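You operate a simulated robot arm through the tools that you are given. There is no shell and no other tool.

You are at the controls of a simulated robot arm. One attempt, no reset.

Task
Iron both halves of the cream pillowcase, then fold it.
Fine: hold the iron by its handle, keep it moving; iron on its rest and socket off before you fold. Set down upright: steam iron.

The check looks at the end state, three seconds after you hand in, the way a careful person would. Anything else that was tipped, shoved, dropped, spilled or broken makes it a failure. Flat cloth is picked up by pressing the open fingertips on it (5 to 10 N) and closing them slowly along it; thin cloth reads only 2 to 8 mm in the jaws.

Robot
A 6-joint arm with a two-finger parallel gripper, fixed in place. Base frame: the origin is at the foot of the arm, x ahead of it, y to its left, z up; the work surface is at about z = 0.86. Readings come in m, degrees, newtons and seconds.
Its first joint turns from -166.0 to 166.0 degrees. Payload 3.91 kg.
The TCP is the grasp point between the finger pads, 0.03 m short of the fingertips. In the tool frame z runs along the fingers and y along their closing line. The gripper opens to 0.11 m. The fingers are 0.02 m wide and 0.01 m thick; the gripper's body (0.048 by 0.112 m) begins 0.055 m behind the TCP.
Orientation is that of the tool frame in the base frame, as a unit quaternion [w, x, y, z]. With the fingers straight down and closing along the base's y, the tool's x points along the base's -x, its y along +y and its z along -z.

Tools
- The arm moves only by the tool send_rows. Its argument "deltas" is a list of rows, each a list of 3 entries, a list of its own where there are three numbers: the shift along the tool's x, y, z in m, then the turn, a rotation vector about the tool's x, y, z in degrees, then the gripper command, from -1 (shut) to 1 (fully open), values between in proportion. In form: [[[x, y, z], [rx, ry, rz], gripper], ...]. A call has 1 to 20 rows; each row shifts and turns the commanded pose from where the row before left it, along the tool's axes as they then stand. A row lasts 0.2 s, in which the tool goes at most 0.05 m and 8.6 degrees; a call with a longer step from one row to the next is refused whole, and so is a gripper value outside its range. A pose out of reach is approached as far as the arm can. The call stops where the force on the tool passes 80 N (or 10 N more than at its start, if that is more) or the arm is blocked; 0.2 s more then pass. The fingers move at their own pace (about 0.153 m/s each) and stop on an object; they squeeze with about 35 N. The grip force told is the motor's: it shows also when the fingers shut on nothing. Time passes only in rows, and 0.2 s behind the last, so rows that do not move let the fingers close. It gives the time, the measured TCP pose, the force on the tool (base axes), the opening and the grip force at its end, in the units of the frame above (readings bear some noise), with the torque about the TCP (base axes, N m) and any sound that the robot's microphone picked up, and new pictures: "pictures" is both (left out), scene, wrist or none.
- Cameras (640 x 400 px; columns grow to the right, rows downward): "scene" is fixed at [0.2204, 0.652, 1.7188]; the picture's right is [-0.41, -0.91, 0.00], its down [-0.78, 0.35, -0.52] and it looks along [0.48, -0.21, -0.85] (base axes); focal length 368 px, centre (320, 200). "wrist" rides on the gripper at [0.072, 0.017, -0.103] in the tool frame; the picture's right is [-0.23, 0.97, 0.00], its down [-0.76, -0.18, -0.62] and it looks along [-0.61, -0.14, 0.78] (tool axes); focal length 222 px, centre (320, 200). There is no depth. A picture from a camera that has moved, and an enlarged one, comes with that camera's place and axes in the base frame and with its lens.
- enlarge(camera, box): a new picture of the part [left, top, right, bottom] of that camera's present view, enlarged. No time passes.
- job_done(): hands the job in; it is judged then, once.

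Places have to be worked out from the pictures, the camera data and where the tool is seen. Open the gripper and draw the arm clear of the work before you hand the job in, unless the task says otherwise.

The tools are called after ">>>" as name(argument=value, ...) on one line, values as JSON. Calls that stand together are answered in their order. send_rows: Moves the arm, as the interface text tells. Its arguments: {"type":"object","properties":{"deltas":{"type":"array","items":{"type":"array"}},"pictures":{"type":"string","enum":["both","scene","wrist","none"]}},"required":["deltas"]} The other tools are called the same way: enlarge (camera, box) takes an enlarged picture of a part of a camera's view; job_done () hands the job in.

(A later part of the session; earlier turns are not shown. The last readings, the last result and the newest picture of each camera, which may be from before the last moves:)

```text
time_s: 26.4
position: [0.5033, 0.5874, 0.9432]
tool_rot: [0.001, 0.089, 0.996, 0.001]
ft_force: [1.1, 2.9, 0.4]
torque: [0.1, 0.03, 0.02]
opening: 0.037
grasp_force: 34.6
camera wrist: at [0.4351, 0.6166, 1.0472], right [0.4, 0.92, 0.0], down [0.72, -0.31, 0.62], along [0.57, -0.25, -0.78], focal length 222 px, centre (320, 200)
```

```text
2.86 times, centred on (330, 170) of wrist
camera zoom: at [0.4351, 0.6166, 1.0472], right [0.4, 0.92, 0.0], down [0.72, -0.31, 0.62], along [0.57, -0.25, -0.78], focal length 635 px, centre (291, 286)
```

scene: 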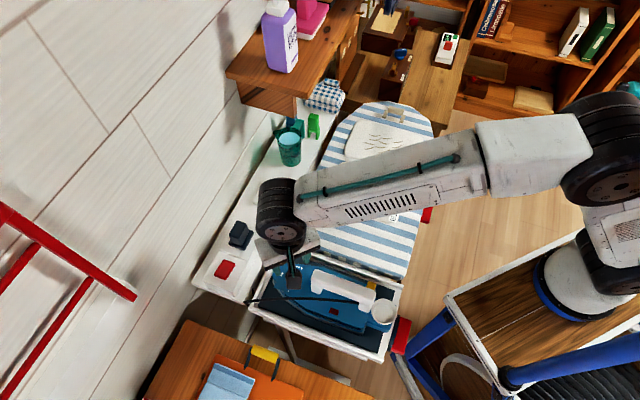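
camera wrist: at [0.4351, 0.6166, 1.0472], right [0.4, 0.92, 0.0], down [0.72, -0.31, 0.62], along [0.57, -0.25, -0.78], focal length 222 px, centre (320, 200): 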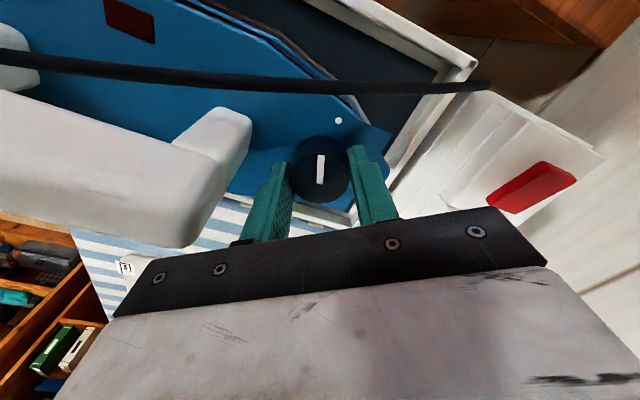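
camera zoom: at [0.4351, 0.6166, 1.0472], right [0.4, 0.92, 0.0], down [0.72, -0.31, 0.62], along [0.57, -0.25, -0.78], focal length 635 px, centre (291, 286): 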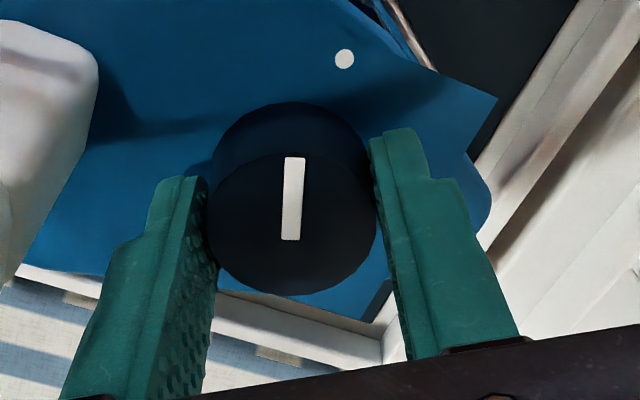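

The pointer moved off one dot. I'll turn counter-clockwise 114°, which should carry it past the starting position.

>>> send_rows(deltas=[[[0, 0, 0], [0, 0, -7.6], -1], [[0, 0, 0], [0, 0, -7.6], -1], [[0, 0, 0], [0, 0, -7.6], -1], [[0, 0, 0], [0, 0, -7.6], -1], [[0, 0, 0], [0, 0, -7.6], -1], [[0, 0, 0], [0, 0, -7.6], -1], [[0, 0, 0], [0, 0, -7.6], -1], [[0, 0, 0], [0, 0, -7.6], -1], [[0, 0, 0], [0, 0, -7.6], -1], [[0, 0, 0], [0, 0, -7.6], -1], [[0, 0, 0], [0, 0, -7.6], -1], [[0, 0, 0], [0, 0, -7.6], -1], [[0, 0, 0], [0, 0, -7.6], -1], [[0, 0, 0], [0, 0, -7.6], -1], [[0, 0, 0], [0, 0, -7.6], -1]])

>>> enlarge(camera="wrist", box=[240, 100, 420, 240])

>>> enlarge(camera="scene", box=[240, 220, 410, 350])

```text
time_s: 29.6
position: [0.5033, 0.5866, 0.9446]
tool_rot: [-0.001, 0.788, -0.616, 0.0]
ft_force: [-2.7, -3.8, 0.0]
torque: [-0.68, -0.04, 0.02]
opening: 0.037
grasp_force: 34.4
camera wrist: at [0.5045, 0.513, 1.0473], right [-1.0, -0.01, 0.0], down [-0.01, 0.78, 0.62], along [-0.01, 0.62, -0.78], focal length 222 px, centre (320, 200)
```

scene: 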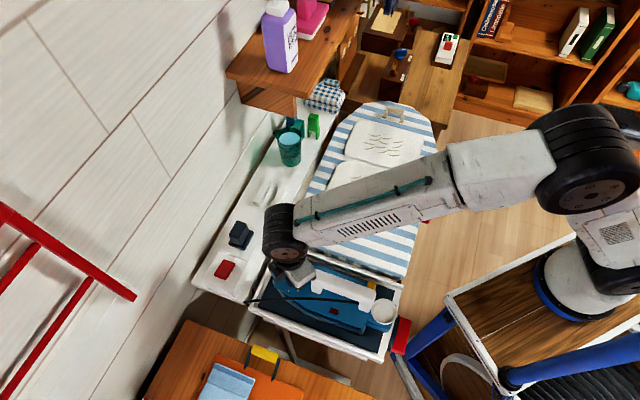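
wrist: 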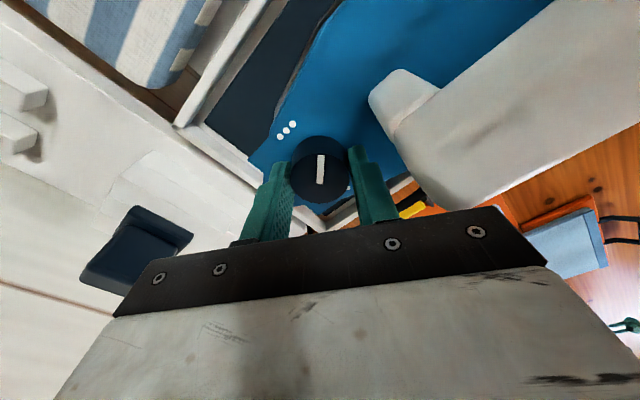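

```text
2.86 times, centred on (330, 170) of wrist
camera zoom: at [0.5045, 0.513, 1.0473], right [-1.0, -0.01, 0.0], down [-0.01, 0.78, 0.62], along [-0.01, 0.62, -0.78], focal length 635 px, centre (291, 286)
```

zoom: 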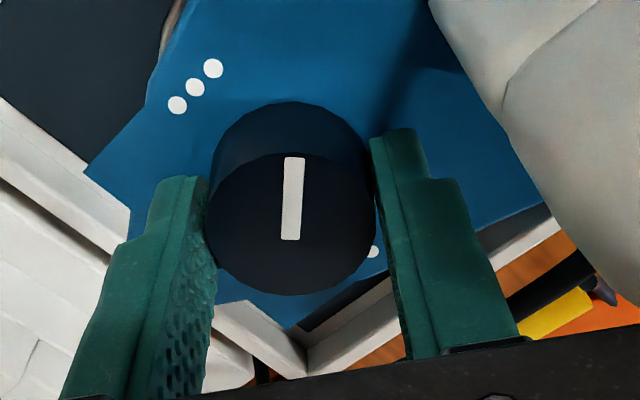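

```text
3.08 times, centred on (325, 285) of scene
camera zoom: at [0.2204, 0.652, 1.7188], right [-0.41, -0.91, 0.0], down [-0.78, 0.35, -0.52], along [0.48, -0.21, -0.85], focal length 1134 px, centre (305, -62)
```

zoom: 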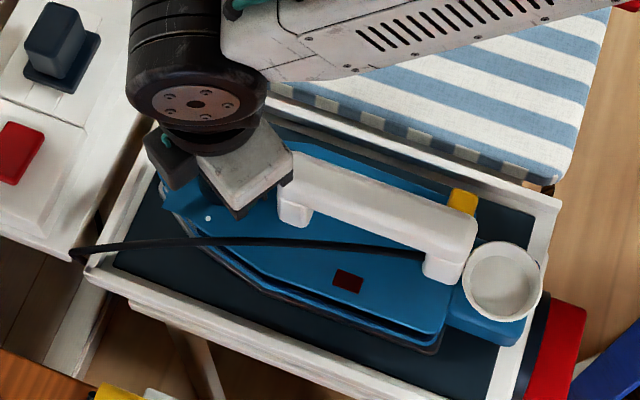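

The dial followed freely and the pointer is now past the starting position, about 45° short of three dots. I'll regrasp again and continue counter-clockwise.

>>> send_rows(deltas=[[[0, 0, 0], [0, 0, 0], -0.05], [[0, 0, 0], [0, 0, 0], -0.05], [[0, 0, 0], [0, 0, 8.5], -0.05], [[0, 0, 0], [0, 0, 8.5], -0.05], [[0, 0, 0], [0, 0, 8.5], -0.05], [[0, 0, 0], [0, 0, 8.5], -0.05], [[0, 0, 0], [0, 0, 8.5], -0.05], [[0, 0, 0], [0, 0, 8.5], -0.05], [[0, 0, 0], [0, 0, 8.5], -0.05], [[0, 0, 0], [0, 0, 8.5], -0.05], [[0, 0, 0], [0, 0, 8.5], -0.05], [[0, 0, 0], [0, 0, 8.5], -0.05], [[0, 0, 0], [0, 0, 8.5], -0.05], [[0, 0, 0], [0, 0, 8.5], -0.05], [[0, 0, 0], [0, 0, 8.5], -0.05], [[0, 0, 0], [0, 0, 0], -0.4], [[0, 0, 0], [0, 0, 0], -1], [[0, 0, 0], [0, 0, 0], -1]], pictures="none")

>>> enlarge(camera="wrist", box=[240, 100, 420, 240])

```text
time_s: 33.4
position: [0.503, 0.5875, 0.9451]
tool_rot: [-0.001, 0.058, 0.998, 0.001]
ft_force: [0.7, 0.1, 0.1]
torque: [0.0, -0.03, 0.02]
opening: 0.0373
grasp_force: 35.3
```

```text
2.86 times, centred on (330, 170) of wrist
camera zoom: at [0.4332, 0.612, 1.0477], right [0.34, 0.94, 0.0], down [0.74, -0.27, 0.62], along [0.59, -0.21, -0.78], focal length 635 px, centre (291, 286)
```

zoom: 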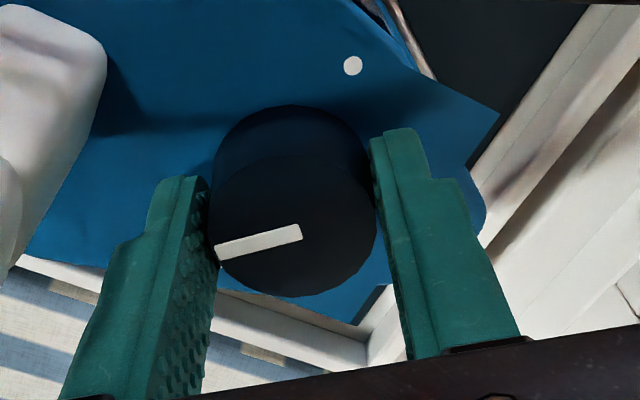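

Regrasped. I'll turn counter-clockwise about 61° and check whether it passes three dots.

>>> send_rows(deltas=[[[0, 0, 0], [0, 0, -7.6], -1], [[0, 0, 0], [0, 0, -7.6], -1], [[0, 0, 0], [0, 0, -7.6], -1], [[0, 0, 0], [0, 0, -7.6], -1], [[0, 0, 0], [0, 0, -7.6], -1], [[0, 0, 0], [0, 0, -7.6], -1], [[0, 0, 0], [0, 0, -7.6], -1], [[0, 0, 0], [0, 0, -7.6], -1]], pictures="scene")

>>> enlarge(camera="wrist", box=[240, 100, 420, 240])

```text
time_s: 35.2
position: [0.5026, 0.588, 0.9441]
tool_rot: [0.0, -0.457, 0.89, 0.001]
ft_force: [1.9, 0.0, -0.6]
torque: [-0.01, -0.02, 0.06]
opening: 0.037
grasp_force: 34.9
```

scene: 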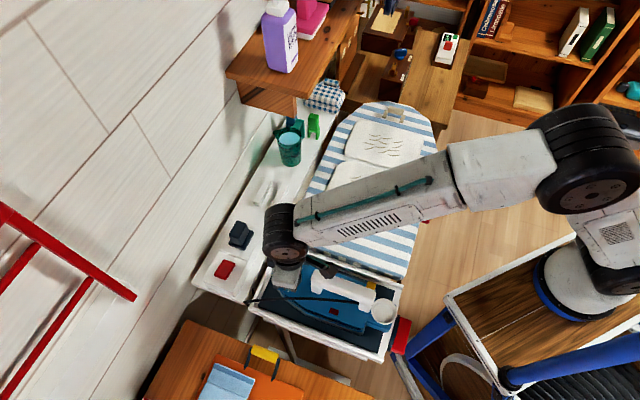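

```text
2.86 times, centred on (330, 170) of wrist
camera zoom: at [0.447, 0.5382, 1.0477], right [-0.66, 0.75, 0.0], down [0.59, 0.51, 0.62], along [0.47, 0.41, -0.78], focal length 635 px, centre (291, 286)
```

zoom: 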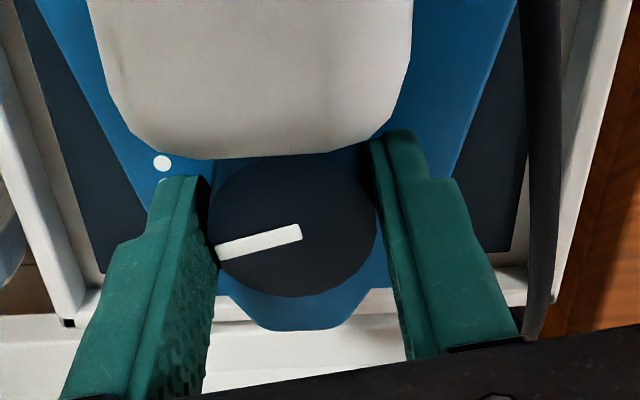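

It passed three dots with no resistance (torque 0.06). I'll check the lamp state.

>>> enlarge(camera="scene", box=[260, 240, 410, 350])

>>> enlarge(camera="wrist", box=[180, 0, 480, 240])

```text
3.64 times, centred on (335, 295) of scene
camera zoom: at [0.2204, 0.652, 1.7188], right [-0.41, -0.91, 0.0], down [-0.78, 0.35, -0.52], along [0.48, -0.21, -0.85], focal length 1340 px, centre (266, -146)
```

zoom: 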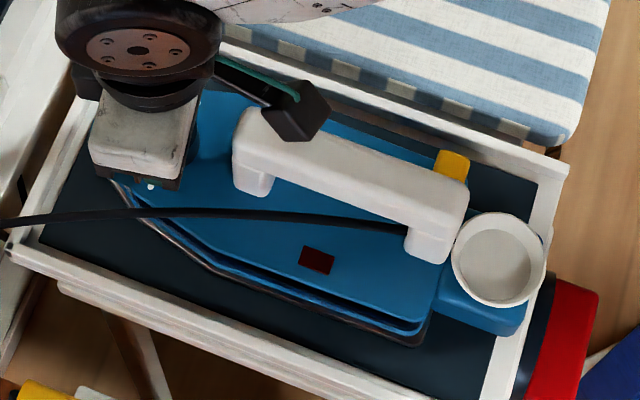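

```text
1.67 times, centred on (330, 120) of wrist
camera zoom: at [0.447, 0.5382, 1.0477], right [-0.66, 0.75, 0.0], down [0.59, 0.51, 0.62], along [0.47, 0.41, -0.78], focal length 370 px, centre (303, 333)
```

zoom: 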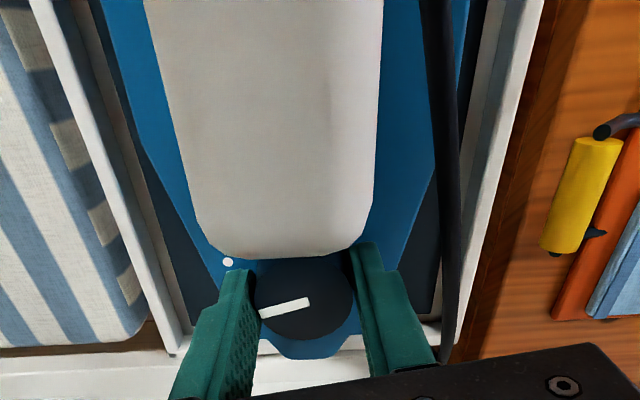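

The lamp is dark here. I'll keep going counter-clockwise 53° toward two dots and watch the torque and the lamp.

>>> send_rows(deltas=[[[0, 0, 0], [0, 0, -7.6], -1], [[0, 0, 0], [0, 0, -7.6], -1], [[0, 0, 0], [0, 0, -7.6], -1], [[0, 0, 0], [0, 0, -7.6], -1], [[0, 0, 0], [0, 0, -7.6], -1], [[0, 0, 0], [0, 0, -7.6], -1], [[0, 0, 0], [0, 0, -7.6], -1]], pictures="scene")

>>> enlarge(camera="wrist", box=[240, 100, 420, 240])

>>> enlarge(camera="scene", box=[260, 240, 410, 350])

```text
time_s: 36.8
position: [0.5033, 0.5875, 0.9457]
tool_rot: [0.0, 0.806, -0.591, 0.0]
ft_force: [-5.8, -8.7, 4.4]
torque: [-0.2, 0.22, 0.01]
opening: 0.0368
grasp_force: 35.0
```

scene: 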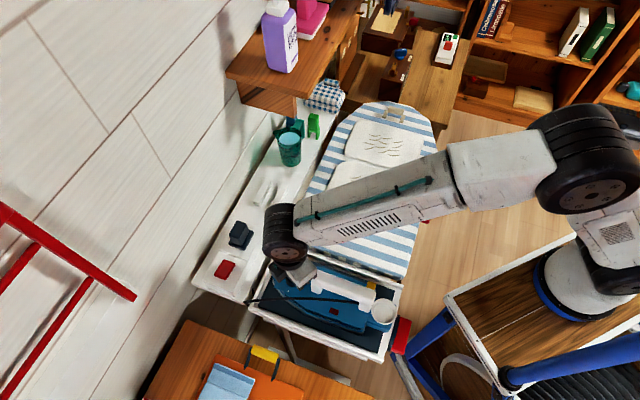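

```text
2.86 times, centred on (330, 170) of wrist
camera zoom: at [0.5091, 0.5129, 1.0476], right [-1.0, -0.08, 0.0], down [-0.06, 0.78, 0.62], along [-0.05, 0.62, -0.78], focal length 635 px, centre (291, 286)
```

zoom: 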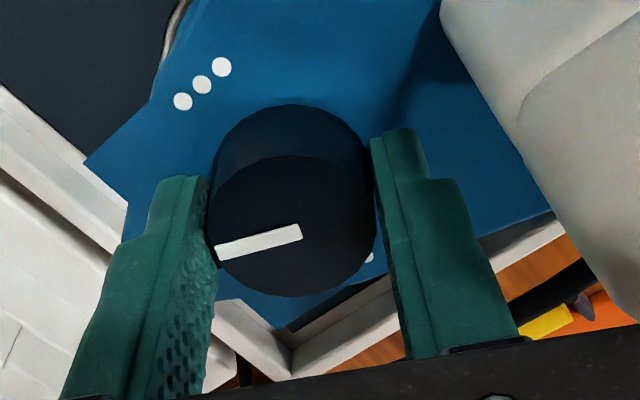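

```text
3.64 times, centred on (335, 295) of scene
camera zoom: at [0.2204, 0.652, 1.7188], right [-0.41, -0.91, 0.0], down [-0.78, 0.35, -0.52], along [0.48, -0.21, -0.85], focal length 1340 px, centre (266, -146)
```

zoom: 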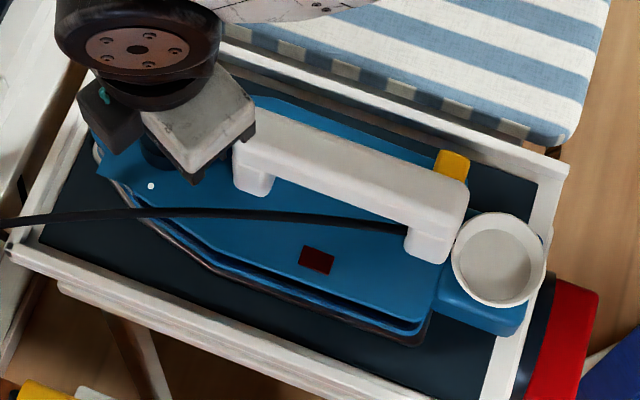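

Still following, with the pointer about 23° short of two dots. I'll regrasp with more clearance to the handle and finish the turn.

>>> send_rows(deltas=[[[0, 0, 0], [0, 0, 0], -0.05], [[0, 0, 0], [0, 0, 0], -0.05], [[0, 0, 0], [0, 0, 8.5], -0.05], [[0, 0, 0], [0, 0, 8.5], -0.05], [[0, 0, 0], [0, 0, 8.5], -0.05], [[0, 0, 0], [0, 0, 8.5], -0.05], [[0, 0, 0], [0, 0, 8.5], -0.05], [[0, 0, 0], [0, 0, 8.5], -0.05], [[0, 0, 0], [0, 0, 8.5], -0.05], [[0, 0, 0], [0, 0, 8.5], -0.05], [[0, 0, 0], [0, 0, 0], -0.4], [[0, 0, 0], [0, 0, 0], -1], [[0, 0, 0], [0, 0, 0], -1], [[0, 0, 0], [0, 0, -5.5], -1], [[0, 0, 0], [0, 0, -5.5], -1], [[0, 0, 0], [0, 0, -5.5], -1], [[0, 0, 0], [0, 0, -5.5], -1], [[0, 0, 0], [0, 0, 0], -1]], pictures="scene")

>>> enlarge(camera="wrist", box=[240, 100, 420, 240])

>>> enlarge(camera="scene", box=[260, 240, 410, 350])

```text
time_s: 40.6
position: [0.5027, 0.587, 0.9447]
tool_rot: [0.0, -0.51, 0.86, 0.0]
ft_force: [1.1, -4.7, 4.3]
torque: [-0.28, 0.06, 0.0]
opening: 0.037
grasp_force: 35.0
```

scene: 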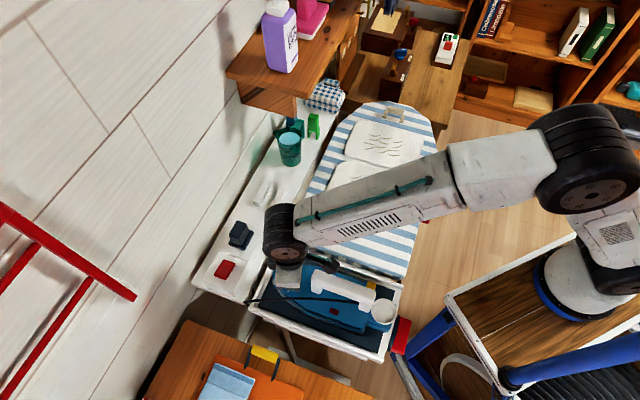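

```text
2.86 times, centred on (330, 170) of wrist
camera zoom: at [0.4537, 0.5313, 1.0474], right [-0.75, 0.67, 0.0], down [0.52, 0.58, 0.62], along [0.41, 0.47, -0.78], focal length 635 px, centre (291, 286)
```

zoom: 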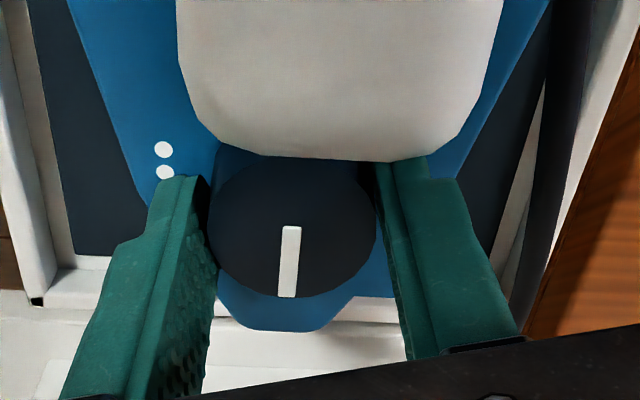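

```text
3.64 times, centred on (335, 295) of scene
camera zoom: at [0.2204, 0.652, 1.7188], right [-0.41, -0.91, 0.0], down [-0.78, 0.35, -0.52], along [0.48, -0.21, -0.85], focal length 1340 px, centre (266, -146)
```

zoom: 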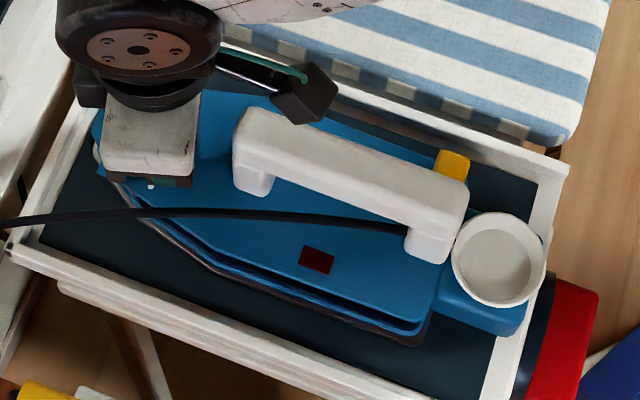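

The pointer now works out at about 44°, on the two dots. I'll release, lift clear and look at the dial and lamp.

>>> send_rows(deltas=[[[0, 0, 0], [0, 0, 0], -0.05], [[0, 0, 0], [0, 0, 0], 0.1], [[0, 0, -0.03], [0, 0, 0], 0.1], [[0, 0, -0.04], [0, 0, 0], 0.1], [[0, 0, -0.04], [0, 0, 0], 0.1]])

>>> enlarge(camera="wrist", box=[220, 0, 440, 160])

>>> enlarge(camera="scene", box=[260, 240, 410, 350])

```text
time_s: 41.8
position: [0.5024, 0.5873, 1.0545]
tool_rot: [-0.001, -0.51, 0.86, 0.0]
ft_force: [0.0, -0.2, -1.0]
torque: [0.02, 0.01, -0.01]
opening: 0.0605
grasp_force: 0.0
camera wrist: at [0.4544, 0.5314, 1.157], right [-0.75, 0.67, 0.0], down [0.52, 0.58, 0.62], along [0.41, 0.47, -0.78], focal length 222 px, centre (320, 200)
```

scene: 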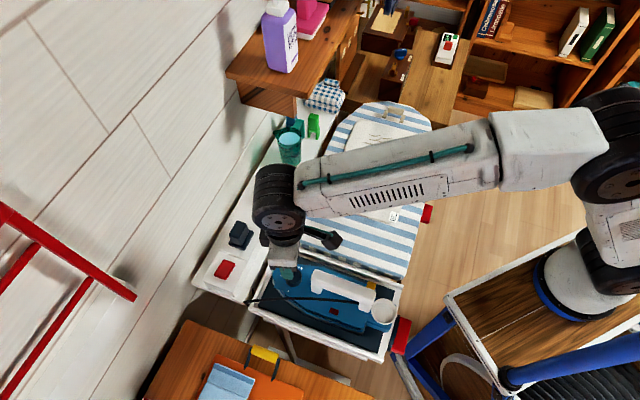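
wrist: 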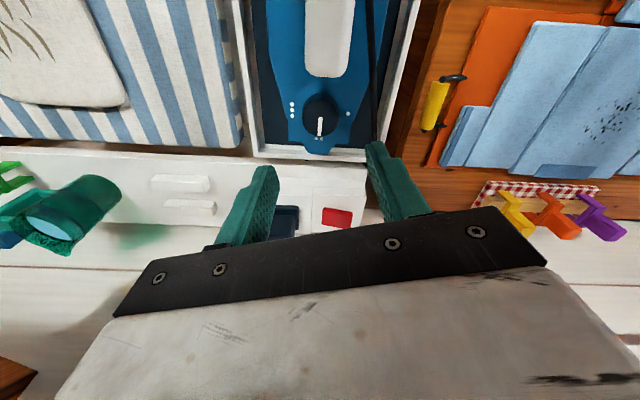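

```text
2.50 times, centred on (330, 80) of wrist
camera zoom: at [0.4544, 0.5314, 1.157], right [-0.75, 0.67, 0.0], down [0.52, 0.58, 0.62], along [0.41, 0.47, -0.78], focal length 555 px, centre (295, 500)
```

zoom: 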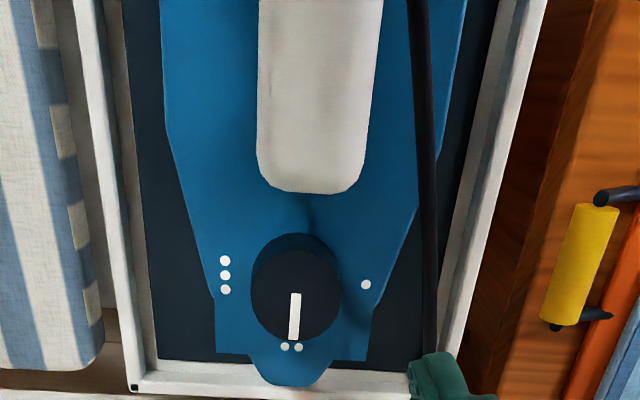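

```text
3.64 times, centred on (335, 295) of scene
camera zoom: at [0.2204, 0.652, 1.7188], right [-0.41, -0.91, 0.0], down [-0.78, 0.35, -0.52], along [0.48, -0.21, -0.85], focal length 1340 px, centre (266, -146)
```

zoom: 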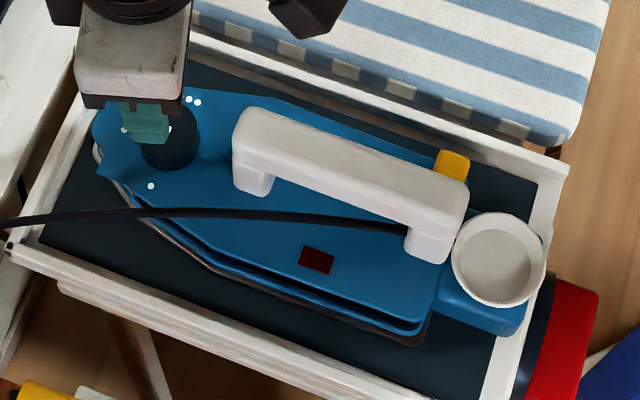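

The dial is exactly on two dots but the lamp is dark. I'll wait a few seconds and see whether it comes on.

>>> send_rows(deltas=[[[0, 0, -0.03], [0, 0, 0], 0.5], [[0, 0, 0], [0, 0, 0], 0.5], [[0, 0, 0], [0, 0, 0], 0.5], [[0, 0, 0], [0, 0, 0], 0.5], [[0, 0, 0], [0, 0, 0], 0.5], [[0, 0, 0], [0, 0, 0], 0.5], [[0, 0, 0], [0, 0, 0], 0.5], [[0, 0, 0], [0, 0, 0], 0.5], [[0, 0, 0], [0, 0, 0], 0.5], [[0, 0, 0], [0, 0, 0], 0.5], [[0, 0, 0], [0, 0, 0], 0.5], [[0, 0, 0], [0, 0, 0], 0.5], [[0, 0, 0], [0, 0, 0], 0.5], [[0, 0, 0], [0, 0, 0], 0.5], [[0, 0, 0], [0, 0, 0], 0.5]], pictures="scene")

>>> enlarge(camera="scene", box=[180, 210, 410, 350])

>>> enlarge(camera="wrist", box=[220, 0, 440, 160])

```text
time_s: 45.0
position: [0.5042, 0.5864, 1.0849]
tool_rot: [0.0, -0.51, 0.86, 0.002]
ft_force: [1.4, 0.1, 0.0]
torque: [-0.04, 0.0, 0.0]
opening: 0.0826
grasp_force: 0.0
```

scene: 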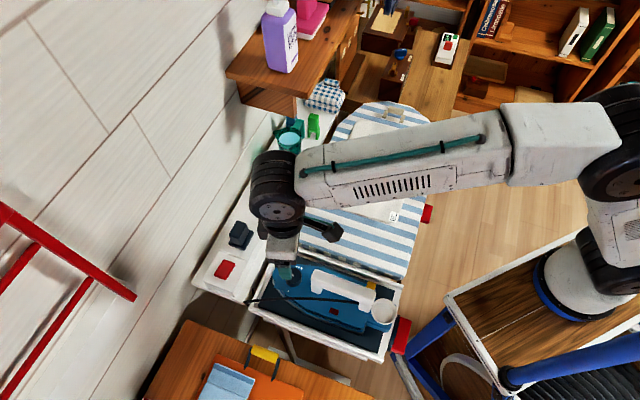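

```text
2.78 times, centred on (295, 280) of scene
camera zoom: at [0.2204, 0.652, 1.7188], right [-0.41, -0.91, 0.0], down [-0.78, 0.35, -0.52], along [0.48, -0.21, -0.85], focal length 1025 px, centre (390, -23)
```

zoom: 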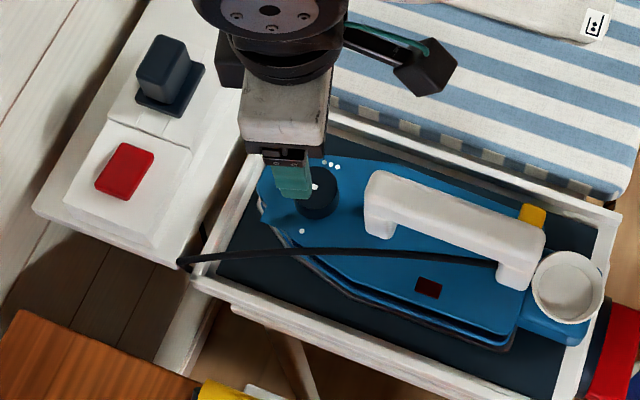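

```text
2.50 times, centred on (330, 80) of wrist
camera zoom: at [0.4542, 0.5307, 1.1871], right [-0.75, 0.67, 0.0], down [0.52, 0.58, 0.62], along [0.41, 0.47, -0.78], focal length 555 px, centre (295, 500)
```

zoom: 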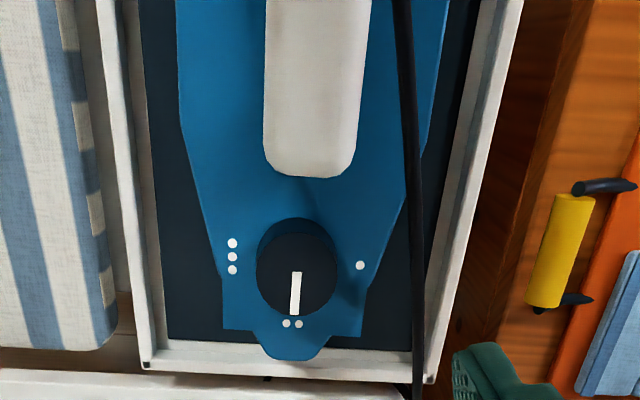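

The lamp history fits a different reading. It lit when the white bar went toward one dot, and there is a hard stop there. That matches a dial running off-1-2-3 whose indicating end is opposite the white bar. To test this I'll check whether there is also a stop here in the counter-clockwise direction.

>>> send_rows(deltas=[[[0, 0, 0.04], [0, 0, 0], -0.05], [[0, 0, 0.04], [0, 0, 0], -0.05], [[0, 0, 0.04], [0, 0, 0], -0.05], [[0, 0, 0.015], [0, 0, 0], -0.05], [[0, 0, 0.005], [0, 0, 0], -0.05], [[0, 0, 0], [0, 0, 0], -0.4], [[0, 0, 0], [0, 0, 0], -1], [[0, 0, 0], [0, 0, 0], -1], [[0, 0, 0], [0, 0, -3], -1], [[0, 0, 0], [0, 0, -3], -1], [[0, 0, 0], [0, 0, -3], -1], [[0, 0, 0], [0, 0, -3], -1]], pictures="scene")

>>> enlarge(camera="wrist", box=[240, 100, 420, 240])

```text
time_s: 47.6
position: [0.5025, 0.5876, 0.9449]
tool_rot: [0.0, -0.598, 0.802, 0.0]
ft_force: [-0.6, -0.3, 0.6]
torque: [0.11, -0.02, -0.5]
opening: 0.037
grasp_force: 35.4
```

scene: 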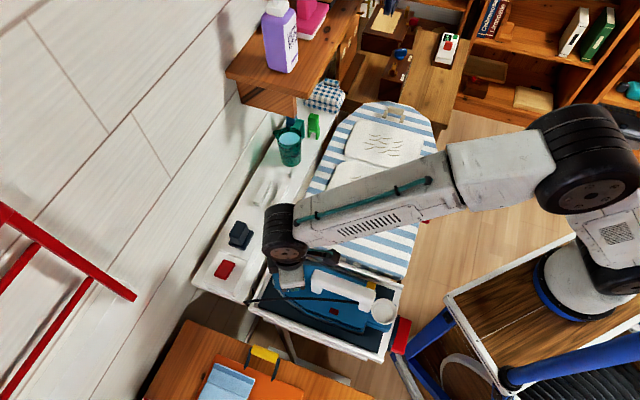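

```text
2.86 times, centred on (330, 170) of wrist
camera zoom: at [0.4666, 0.5229, 1.0471], right [-0.87, 0.5, 0.0], down [0.39, 0.68, 0.62], along [0.31, 0.54, -0.78], focal length 635 px, centre (291, 286)
```

zoom: 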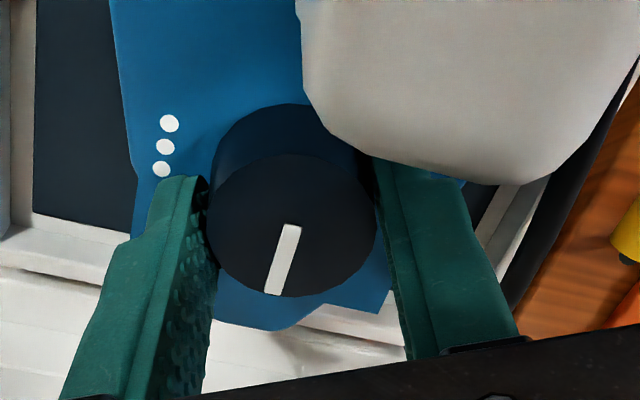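

There is a stop here too (torque -0.5), so the dial's travel is exactly 270° between the two ends. I'll turn it 90° clockwise so the bar is at three dots, and see whether the lamp reacts there.

>>> send_rows(deltas=[[[0, 0, 0], [0, 0, 7.5], -1], [[0, 0, 0], [0, 0, 7.5], -1], [[0, 0, 0], [0, 0, 7.5], -1], [[0, 0, 0], [0, 0, 7.5], -1], [[0, 0, 0], [0, 0, 7.5], -1], [[0, 0, 0], [0, 0, 7.5], -1], [[0, 0, 0], [0, 0, 7.5], -1], [[0, 0, 0], [0, 0, 7.5], -1], [[0, 0, 0], [0, 0, 7.5], -1], [[0, 0, 0], [0, 0, 7.5], -1], [[0, 0, 0], [0, 0, 7.5], -1], [[0, 0, 0], [0, 0, 7.5], -1], [[0, 0, 0], [0, 0, 0], -1]], pictures="scene")

>>> enlarge(camera="wrist", box=[240, 100, 420, 240])

>>> enlarge(camera="scene", box=[260, 240, 410, 350])

```text
time_s: 50.4
position: [0.5032, 0.5877, 0.9461]
tool_rot: [-0.001, 0.145, 0.989, 0.0]
ft_force: [-0.2, 0.3, -0.2]
torque: [-0.06, -0.21, 0.03]
opening: 0.0368
grasp_force: 34.7
```

scene: 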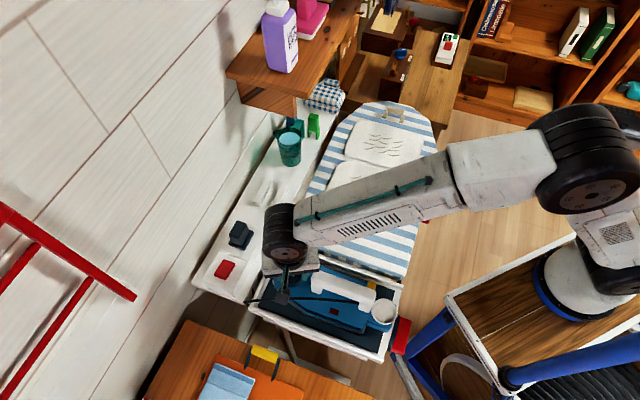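

```text
2.86 times, centred on (330, 170) of wrist
camera zoom: at [0.4385, 0.6243, 1.0478], right [0.5, 0.87, 0.0], down [0.68, -0.39, 0.62], along [0.54, -0.31, -0.78], focal length 635 px, centre (291, 286)
```

zoom: 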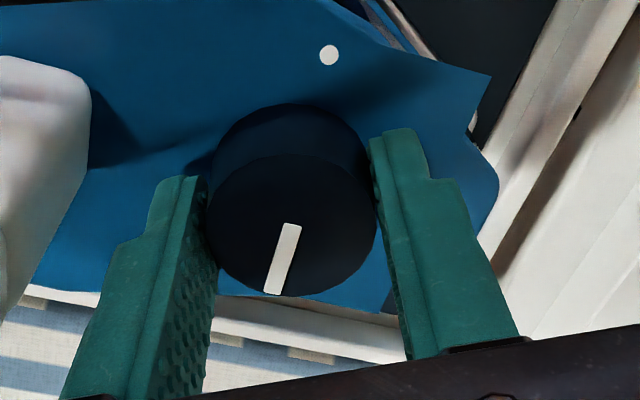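

```text
3.64 times, centred on (335, 295) of scene
camera zoom: at [0.2204, 0.652, 1.7188], right [-0.41, -0.91, 0.0], down [-0.78, 0.35, -0.52], along [0.48, -0.21, -0.85], focal length 1340 px, centre (266, -146)
```

zoom: 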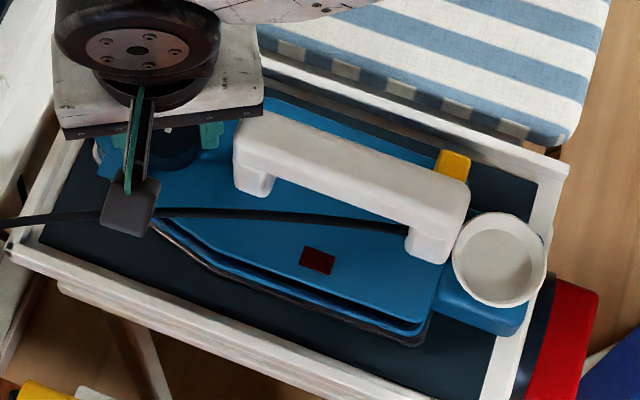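

With the bar at three dots the lamp stays dark, so the bar is not the hot indicator; the original position, with the tail end on two dots, looks like the real two-dot setting. I'll turn another 92° clockwise to bring it back there and watch the lamp.

>>> send_rows(deltas=[[[0, 0, 0], [0, 0, 0], -0.05], [[0, 0, 0], [0, 0, 0], -0.05], [[0, 0, 0], [0, 0, -8.5], -0.05], [[0, 0, 0], [0, 0, -8.5], -0.05], [[0, 0, 0], [0, 0, -8.5], -0.05], [[0, 0, 0], [0, 0, -8.5], -0.05], [[0, 0, 0], [0, 0, -8.5], -0.05], [[0, 0, 0], [0, 0, -8.5], -0.05], [[0, 0, 0], [0, 0, -8.5], -0.05], [[0, 0, 0], [0, 0, -8.5], -0.05], [[0, 0, 0], [0, 0, -8.5], -0.05], [[0, 0, 0], [0, 0, -8.5], -0.05], [[0, 0, 0], [0, 0, -8.5], -0.05], [[0, 0, 0], [0, 0, -8.5], -0.05], [[0, 0, 0], [0, 0, 0], -0.4], [[0, 0, 0], [0, 0, 0], -1], [[0, 0, 0], [0, 0, 0], -1]], pictures="none")

>>> enlarge(camera="wrist", box=[240, 100, 420, 240])

```text
time_s: 54.0
position: [0.5023, 0.5884, 0.9433]
tool_rot: [0.001, -0.679, 0.735, 0.002]
ft_force: [-2.2, -0.9, -0.3]
torque: [0.01, 0.09, -0.03]
opening: 0.037
grasp_force: 35.3
```

```text
2.86 times, centred on (330, 170) of wrist
camera zoom: at [0.4804, 0.5164, 1.0469], right [-0.95, 0.3, 0.0], down [0.24, 0.74, 0.62], along [0.19, 0.59, -0.78], focal length 635 px, centre (291, 286)
```

zoom: 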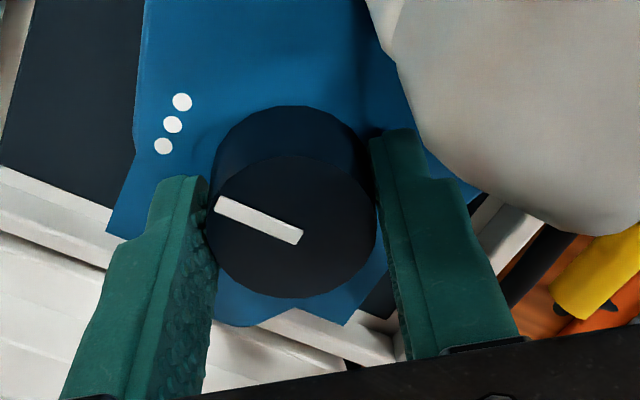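

The bar reads about 316°. I'll turn 91° clockwise to put it at 225°.

>>> send_rows(deltas=[[[0, 0, 0], [0, 0, 7], -1], [[0, 0, 0], [0, 0, 7], -1], [[0, 0, 0], [0, 0, 7], -1], [[0, 0, 0], [0, 0, 7], -1], [[0, 0, 0], [0, 0, 7], -1], [[0, 0, 0], [0, 0, 7], -1], [[0, 0, 0], [0, 0, 7], -1], [[0, 0, 0], [0, 0, 7], -1], [[0, 0, 0], [0, 0, 7], -1], [[0, 0, 0], [0, 0, 7], -1], [[0, 0, 0], [0, 0, 7], -1], [[0, 0, 0], [0, 0, 7], -1], [[0, 0, 0], [0, 0, 7], -1], [[0, 0, 0], [0, 0, 0], -1], [[0, 0, 0], [0, 0, 0], -1]], pictures="scene")

>>> enlarge(camera="wrist", box=[240, 100, 420, 240])

>>> enlarge(camera="scene", box=[260, 240, 410, 350])

```text
time_s: 57.2
position: [0.5029, 0.5873, 0.9444]
tool_rot: [0.0, 0.049, 0.999, 0.001]
ft_force: [-1.9, -2.4, 0.5]
torque: [-0.27, -0.14, 0.03]
opening: 0.0369
grasp_force: 35.0
```

scene: 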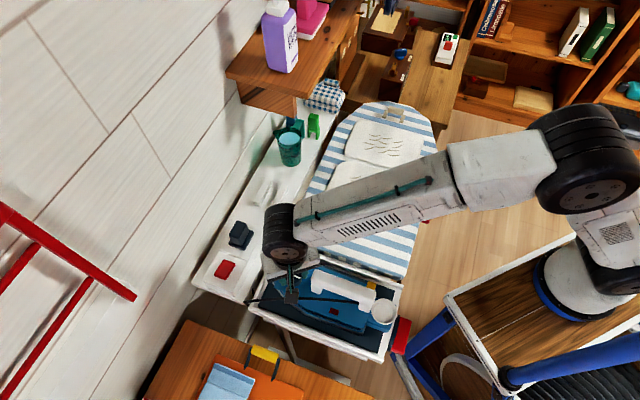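

```text
2.86 times, centred on (330, 170) of wrist
camera zoom: at [0.4326, 0.6113, 1.0479], right [0.32, 0.95, 0.0], down [0.74, -0.25, 0.62], along [0.59, -0.2, -0.78], focal length 635 px, centre (291, 286)
```

zoom: 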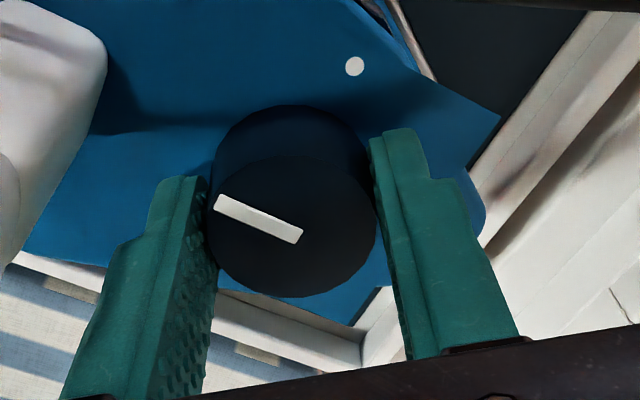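

```text
3.64 times, centred on (335, 295) of scene
camera zoom: at [0.2204, 0.652, 1.7188], right [-0.41, -0.91, 0.0], down [-0.78, 0.35, -0.52], along [0.48, -0.21, -0.85], focal length 1340 px, centre (266, -146)
```

zoom: 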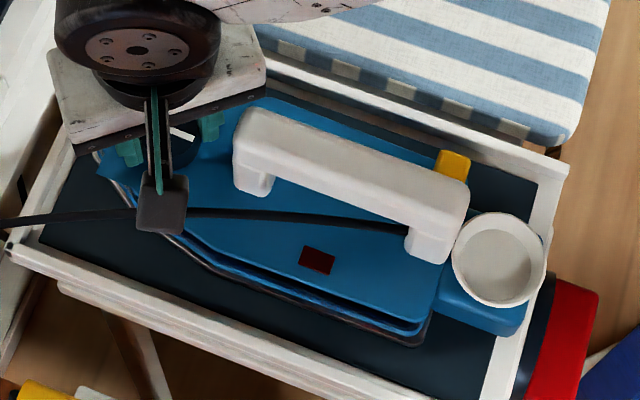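

The bar is back at 225°. I'll release, lift, turn the gripper square to the handle and hover over it, watching the lamp meanwhile.

>>> send_rows(deltas=[[[0, 0, 0], [0, 0, 0], -0.05], [[0, 0, 0], [0, 0, 0], 0.1], [[0, 0, -0.03], [0, 0, 0], 0.1], [[0, 0, -0.04], [0, 0, 0], 0.4], [[0, 0, -0.04], [0, 0, 0], 0.4], [[0, 0, -0.04], [0, 0, 0], 0.4], [[0, 0, 0], [0, 0, -8.44], 0.4], [[0, 0, 0], [0, 0, -8.44], 0.4], [[0, 0, 0], [0, 0, -8.44], 0.4], [[0, 0, 0], [0, 0, -8.44], 0.4], [[0, 0, 0], [0, 0, -8.44], 0.4], [[0, 0, 0], [0, 0, -8.44], 0.4], [[0.037, 0, 0], [0, 0, 0], 0.4], [[0.037, 0, 0], [0, 0, 0], 0.4], [[0.037, 0, 0], [0, 0, 0], 0.4], [[0, 0, 0], [0, 0, 0], 0.4]])

>>> enlarge(camera="scene", box=[260, 240, 410, 350])

>>> enlarge(camera="wrist", box=[220, 20, 420, 180])

```text
time_s: 60.6
position: [0.4255, 0.5068, 1.096]
tool_rot: [0.0, -0.383, 0.924, 0.001]
ft_force: [0.4, 0.2, -0.1]
torque: [-0.01, 0.01, 0.0]
opening: 0.0771
grasp_force: 0.0
camera wrist: at [0.3628, 0.4676, 1.1984], right [-0.53, 0.85, 0.0], down [0.66, 0.41, 0.62], along [0.53, 0.33, -0.78], focal length 222 px, centre (320, 200)
```

scene: 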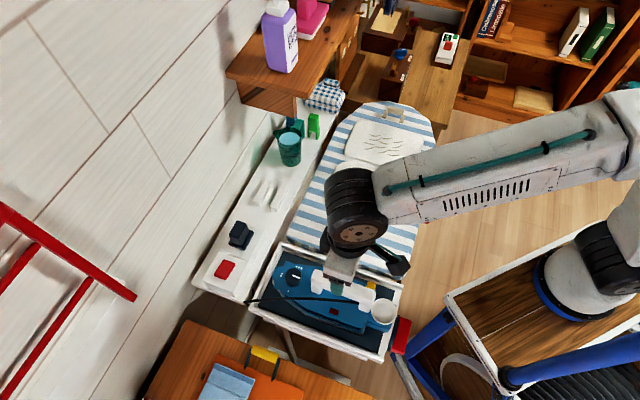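
wrist: 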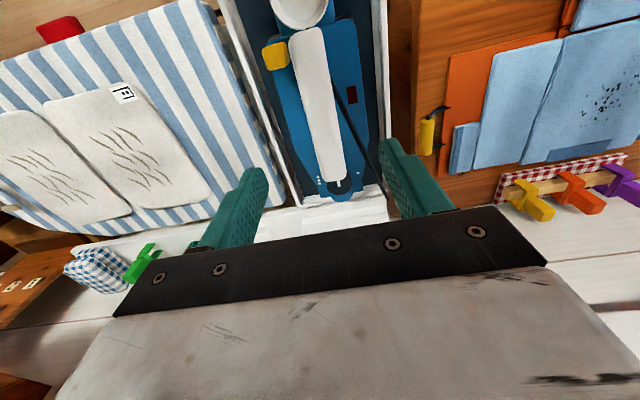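

```text
3.64 times, centred on (335, 295) of scene
camera zoom: at [0.2204, 0.652, 1.7188], right [-0.41, -0.91, 0.0], down [-0.78, 0.35, -0.52], along [0.48, -0.21, -0.85], focal length 1340 px, centre (266, -146)
```

zoom: 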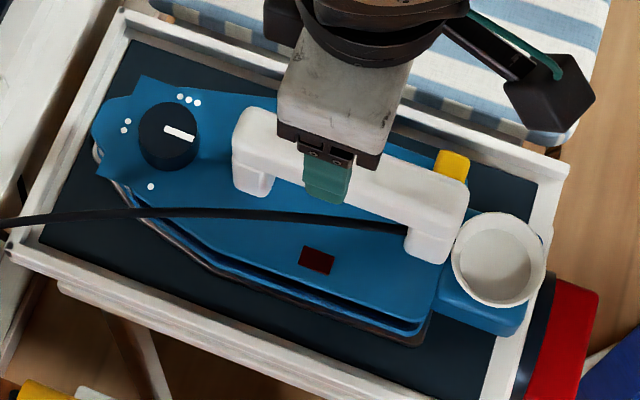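

```text
2.50 times, centred on (320, 100) of wrist
camera zoom: at [0.3628, 0.4676, 1.1984], right [-0.53, 0.85, 0.0], down [0.66, 0.41, 0.62], along [0.53, 0.33, -0.78], focal length 555 px, centre (320, 450)
```

zoom: 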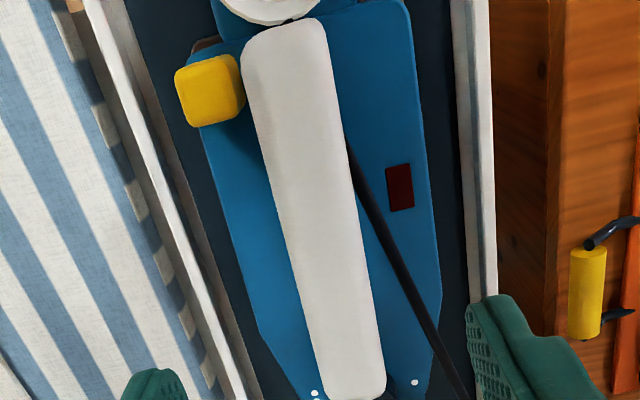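

The dial is back at its original setting and the lamp is still dark. I'll wait a few seconds here to see whether the thermostat cycles the lamp on.

>>> send_rows(deltas=[[[-0.02, 0, 0], [0, 0, 0], 0.4], [[0, 0, 0], [0, 0, 0], 0.4], [[0, 0, 0], [0, 0, 0], 0.4], [[0, 0, 0], [0, 0, 0], 0.4], [[0, 0, 0], [0, 0, 0], 0.4], [[0, 0, 0], [0, 0, 0], 0.4], [[0, 0, 0], [0, 0, 0], 0.4], [[0, 0, 0], [0, 0, 0], 0.4], [[0, 0, 0], [0, 0, 0], 0.4], [[0, 0, 0], [0, 0, 0], 0.4], [[0, 0, 0], [0, 0, 0], 0.4], [[0, 0, 0], [0, 0, 0], 0.4], [[0, 0, 0], [0, 0, 0], 0.4], [[0, 0, 0], [0, 0, 0], 0.4], [[0, 0, 0], [0, 0, 0], 0.4], [[0, 0, 0], [0, 0, 0], 0.4], [[0, 0, 0], [0, 0, 0], 0.4], [[0, 0, 0], [0, 0, 0], 0.4], [[0, 0, 0], [0, 0, 0], 0.4], [[0, 0, 0], [0, 0, 0], 0.4]], pictures="scene")

>>> enlarge(camera="scene", box=[260, 240, 410, 350])

>>> enlarge(camera="scene", box=[330, 310, 360, 330])

```text
time_s: 64.8
position: [0.4403, 0.5214, 1.096]
tool_rot: [-0.001, -0.383, 0.924, 0.0]
ft_force: [0.0, -0.5, 0.5]
torque: [-0.02, -0.02, 0.02]
opening: 0.0771
grasp_force: 0.0
```

scene: 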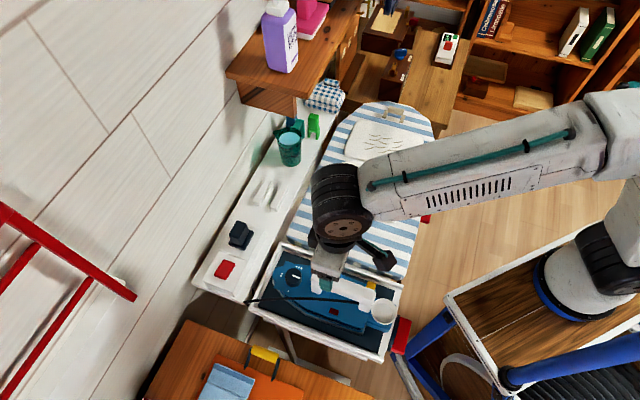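

```text
3.64 times, centred on (335, 295) of scene
camera zoom: at [0.2204, 0.652, 1.7188], right [-0.41, -0.91, 0.0], down [-0.78, 0.35, -0.52], along [0.48, -0.21, -0.85], focal length 1340 px, centre (266, -146)
```

zoom: 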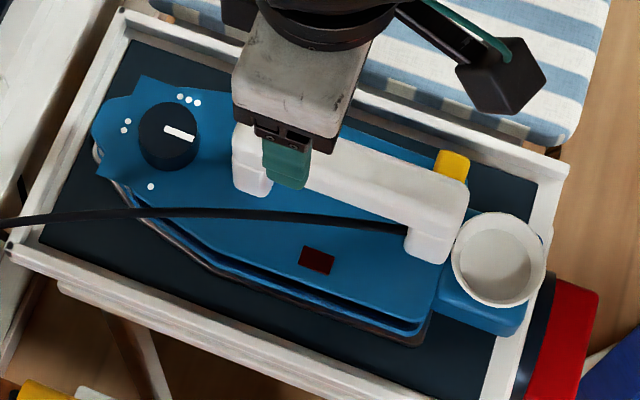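

```text
16.00 times, centred on (345, 320) of scene
camera zoom: at [0.2204, 0.652, 1.7188], right [-0.41, -0.91, 0.0], down [-0.78, 0.35, -0.52], along [0.48, -0.21, -0.85], focal length 5894 px, centre (-80, -1720)
```

zoom: 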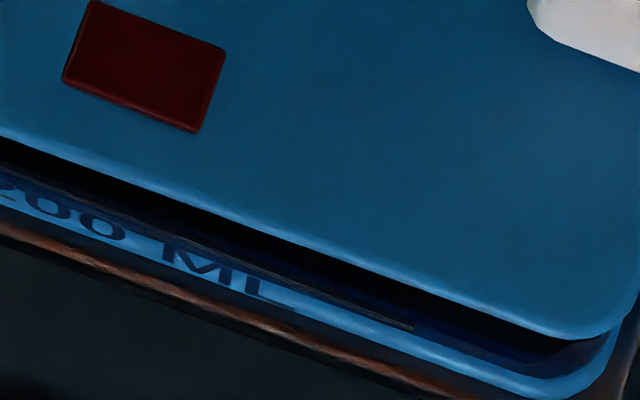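

The iron's side is marked "200 ML", for its tank. The lamp is still off, so I'll keep waiting in place to see if the thermostat cuts in.

>>> send_rows(deltas=[[[0, 0, 0], [0, 0, 0], 0.4], [[0, 0, 0], [0, 0, 0], 0.4], [[0, 0, 0], [0, 0, 0], 0.4], [[0, 0, 0], [0, 0, 0], 0.4], [[0, 0, 0], [0, 0, 0], 0.4], [[0, 0, 0], [0, 0, 0], 0.4], [[0, 0, 0], [0, 0, 0], 0.4], [[0, 0, 0], [0, 0, 0], 0.4], [[0, 0, 0], [0, 0, 0], 0.4], [[0, 0, 0], [0, 0, 0], 0.4], [[0, 0, 0], [0, 0, 0], 0.4], [[0, 0, 0], [0, 0, 0], 0.4], [[0, 0, 0], [0, 0, 0], 0.4], [[0, 0, 0], [0, 0, 0], 0.4], [[0, 0, 0], [0, 0, 0], 0.4], [[0, 0, 0], [0, 0, 0], 0.4], [[0, 0, 0], [0, 0, 0], 0.4], [[0, 0, 0], [0, 0, 0], 0.4], [[0, 0, 0], [0, 0, 0], 0.4], [[0, 0, 0], [0, 0, 0], 0.4]], pictures="scene")

>>> send_rows(deltas=[[[0, 0, 0], [0, 0, 0], 0.4], [[0, 0, 0], [0, 0, 0], 0.4], [[0, 0, 0], [0, 0, 0], 0.4], [[0, 0, 0], [0, 0, 0], 0.4], [[0, 0, 0], [0, 0, 0], 0.4], [[0, 0, 0], [0, 0, 0], 0.4], [[0, 0, 0], [0, 0, 0], 0.4], [[0, 0, 0], [0, 0, 0], 0.4], [[0, 0, 0], [0, 0, 0], 0.4], [[0, 0, 0], [0, 0, 0], 0.4], [[0, 0, 0], [0, 0, 0], 0.4], [[0, 0, 0], [0, 0, 0], 0.4], [[0, 0, 0], [0, 0, 0], 0.4], [[0, 0, 0], [0, 0, 0], 0.4], [[0, 0, 0], [0, 0, 0], 0.4], [[0, 0, 0], [0, 0, 0], 0.4], [[0, 0, 0], [0, 0, 0], 0.4], [[0, 0, 0], [0, 0, 0], 0.4], [[0, 0, 0], [0, 0, 0], 0.4], [[0, 0, 0], [0, 0, 0], 0.4]], pictures="scene")

```text
time_s: 69.0
position: [0.4408, 0.522, 1.0958]
tool_rot: [0.0, -0.383, 0.924, 0.001]
ft_force: [0.0, 0.2, 0.3]
torque: [0.01, -0.03, 0.02]
opening: 0.0771
grasp_force: 0.1
```

scene: 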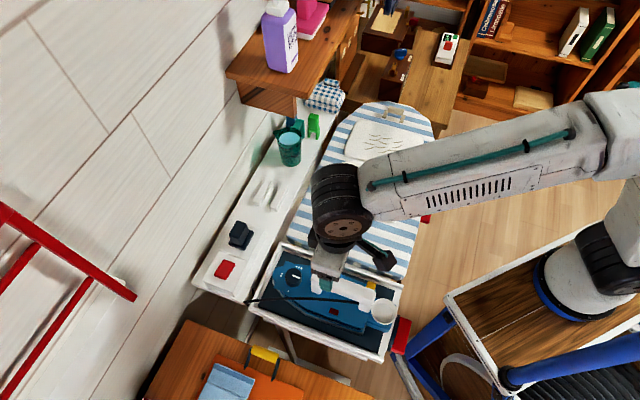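

```text
time_s: 73.2
position: [0.4403, 0.5216, 1.0955]
tool_rot: [-0.001, -0.383, 0.924, 0.0]
ft_force: [1.0, 0.0, 0.7]
torque: [0.01, -0.03, 0.0]
opening: 0.0771
grasp_force: 0.0
```

scene: 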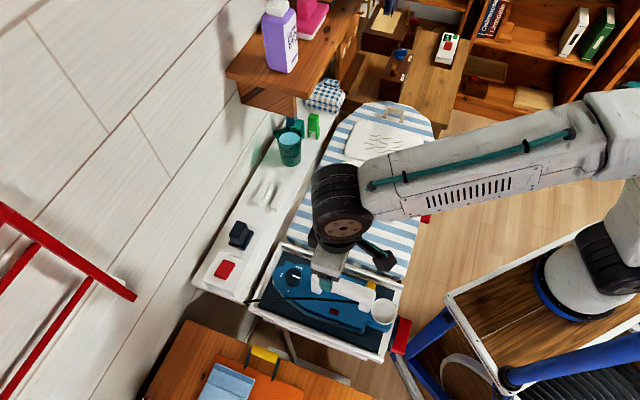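

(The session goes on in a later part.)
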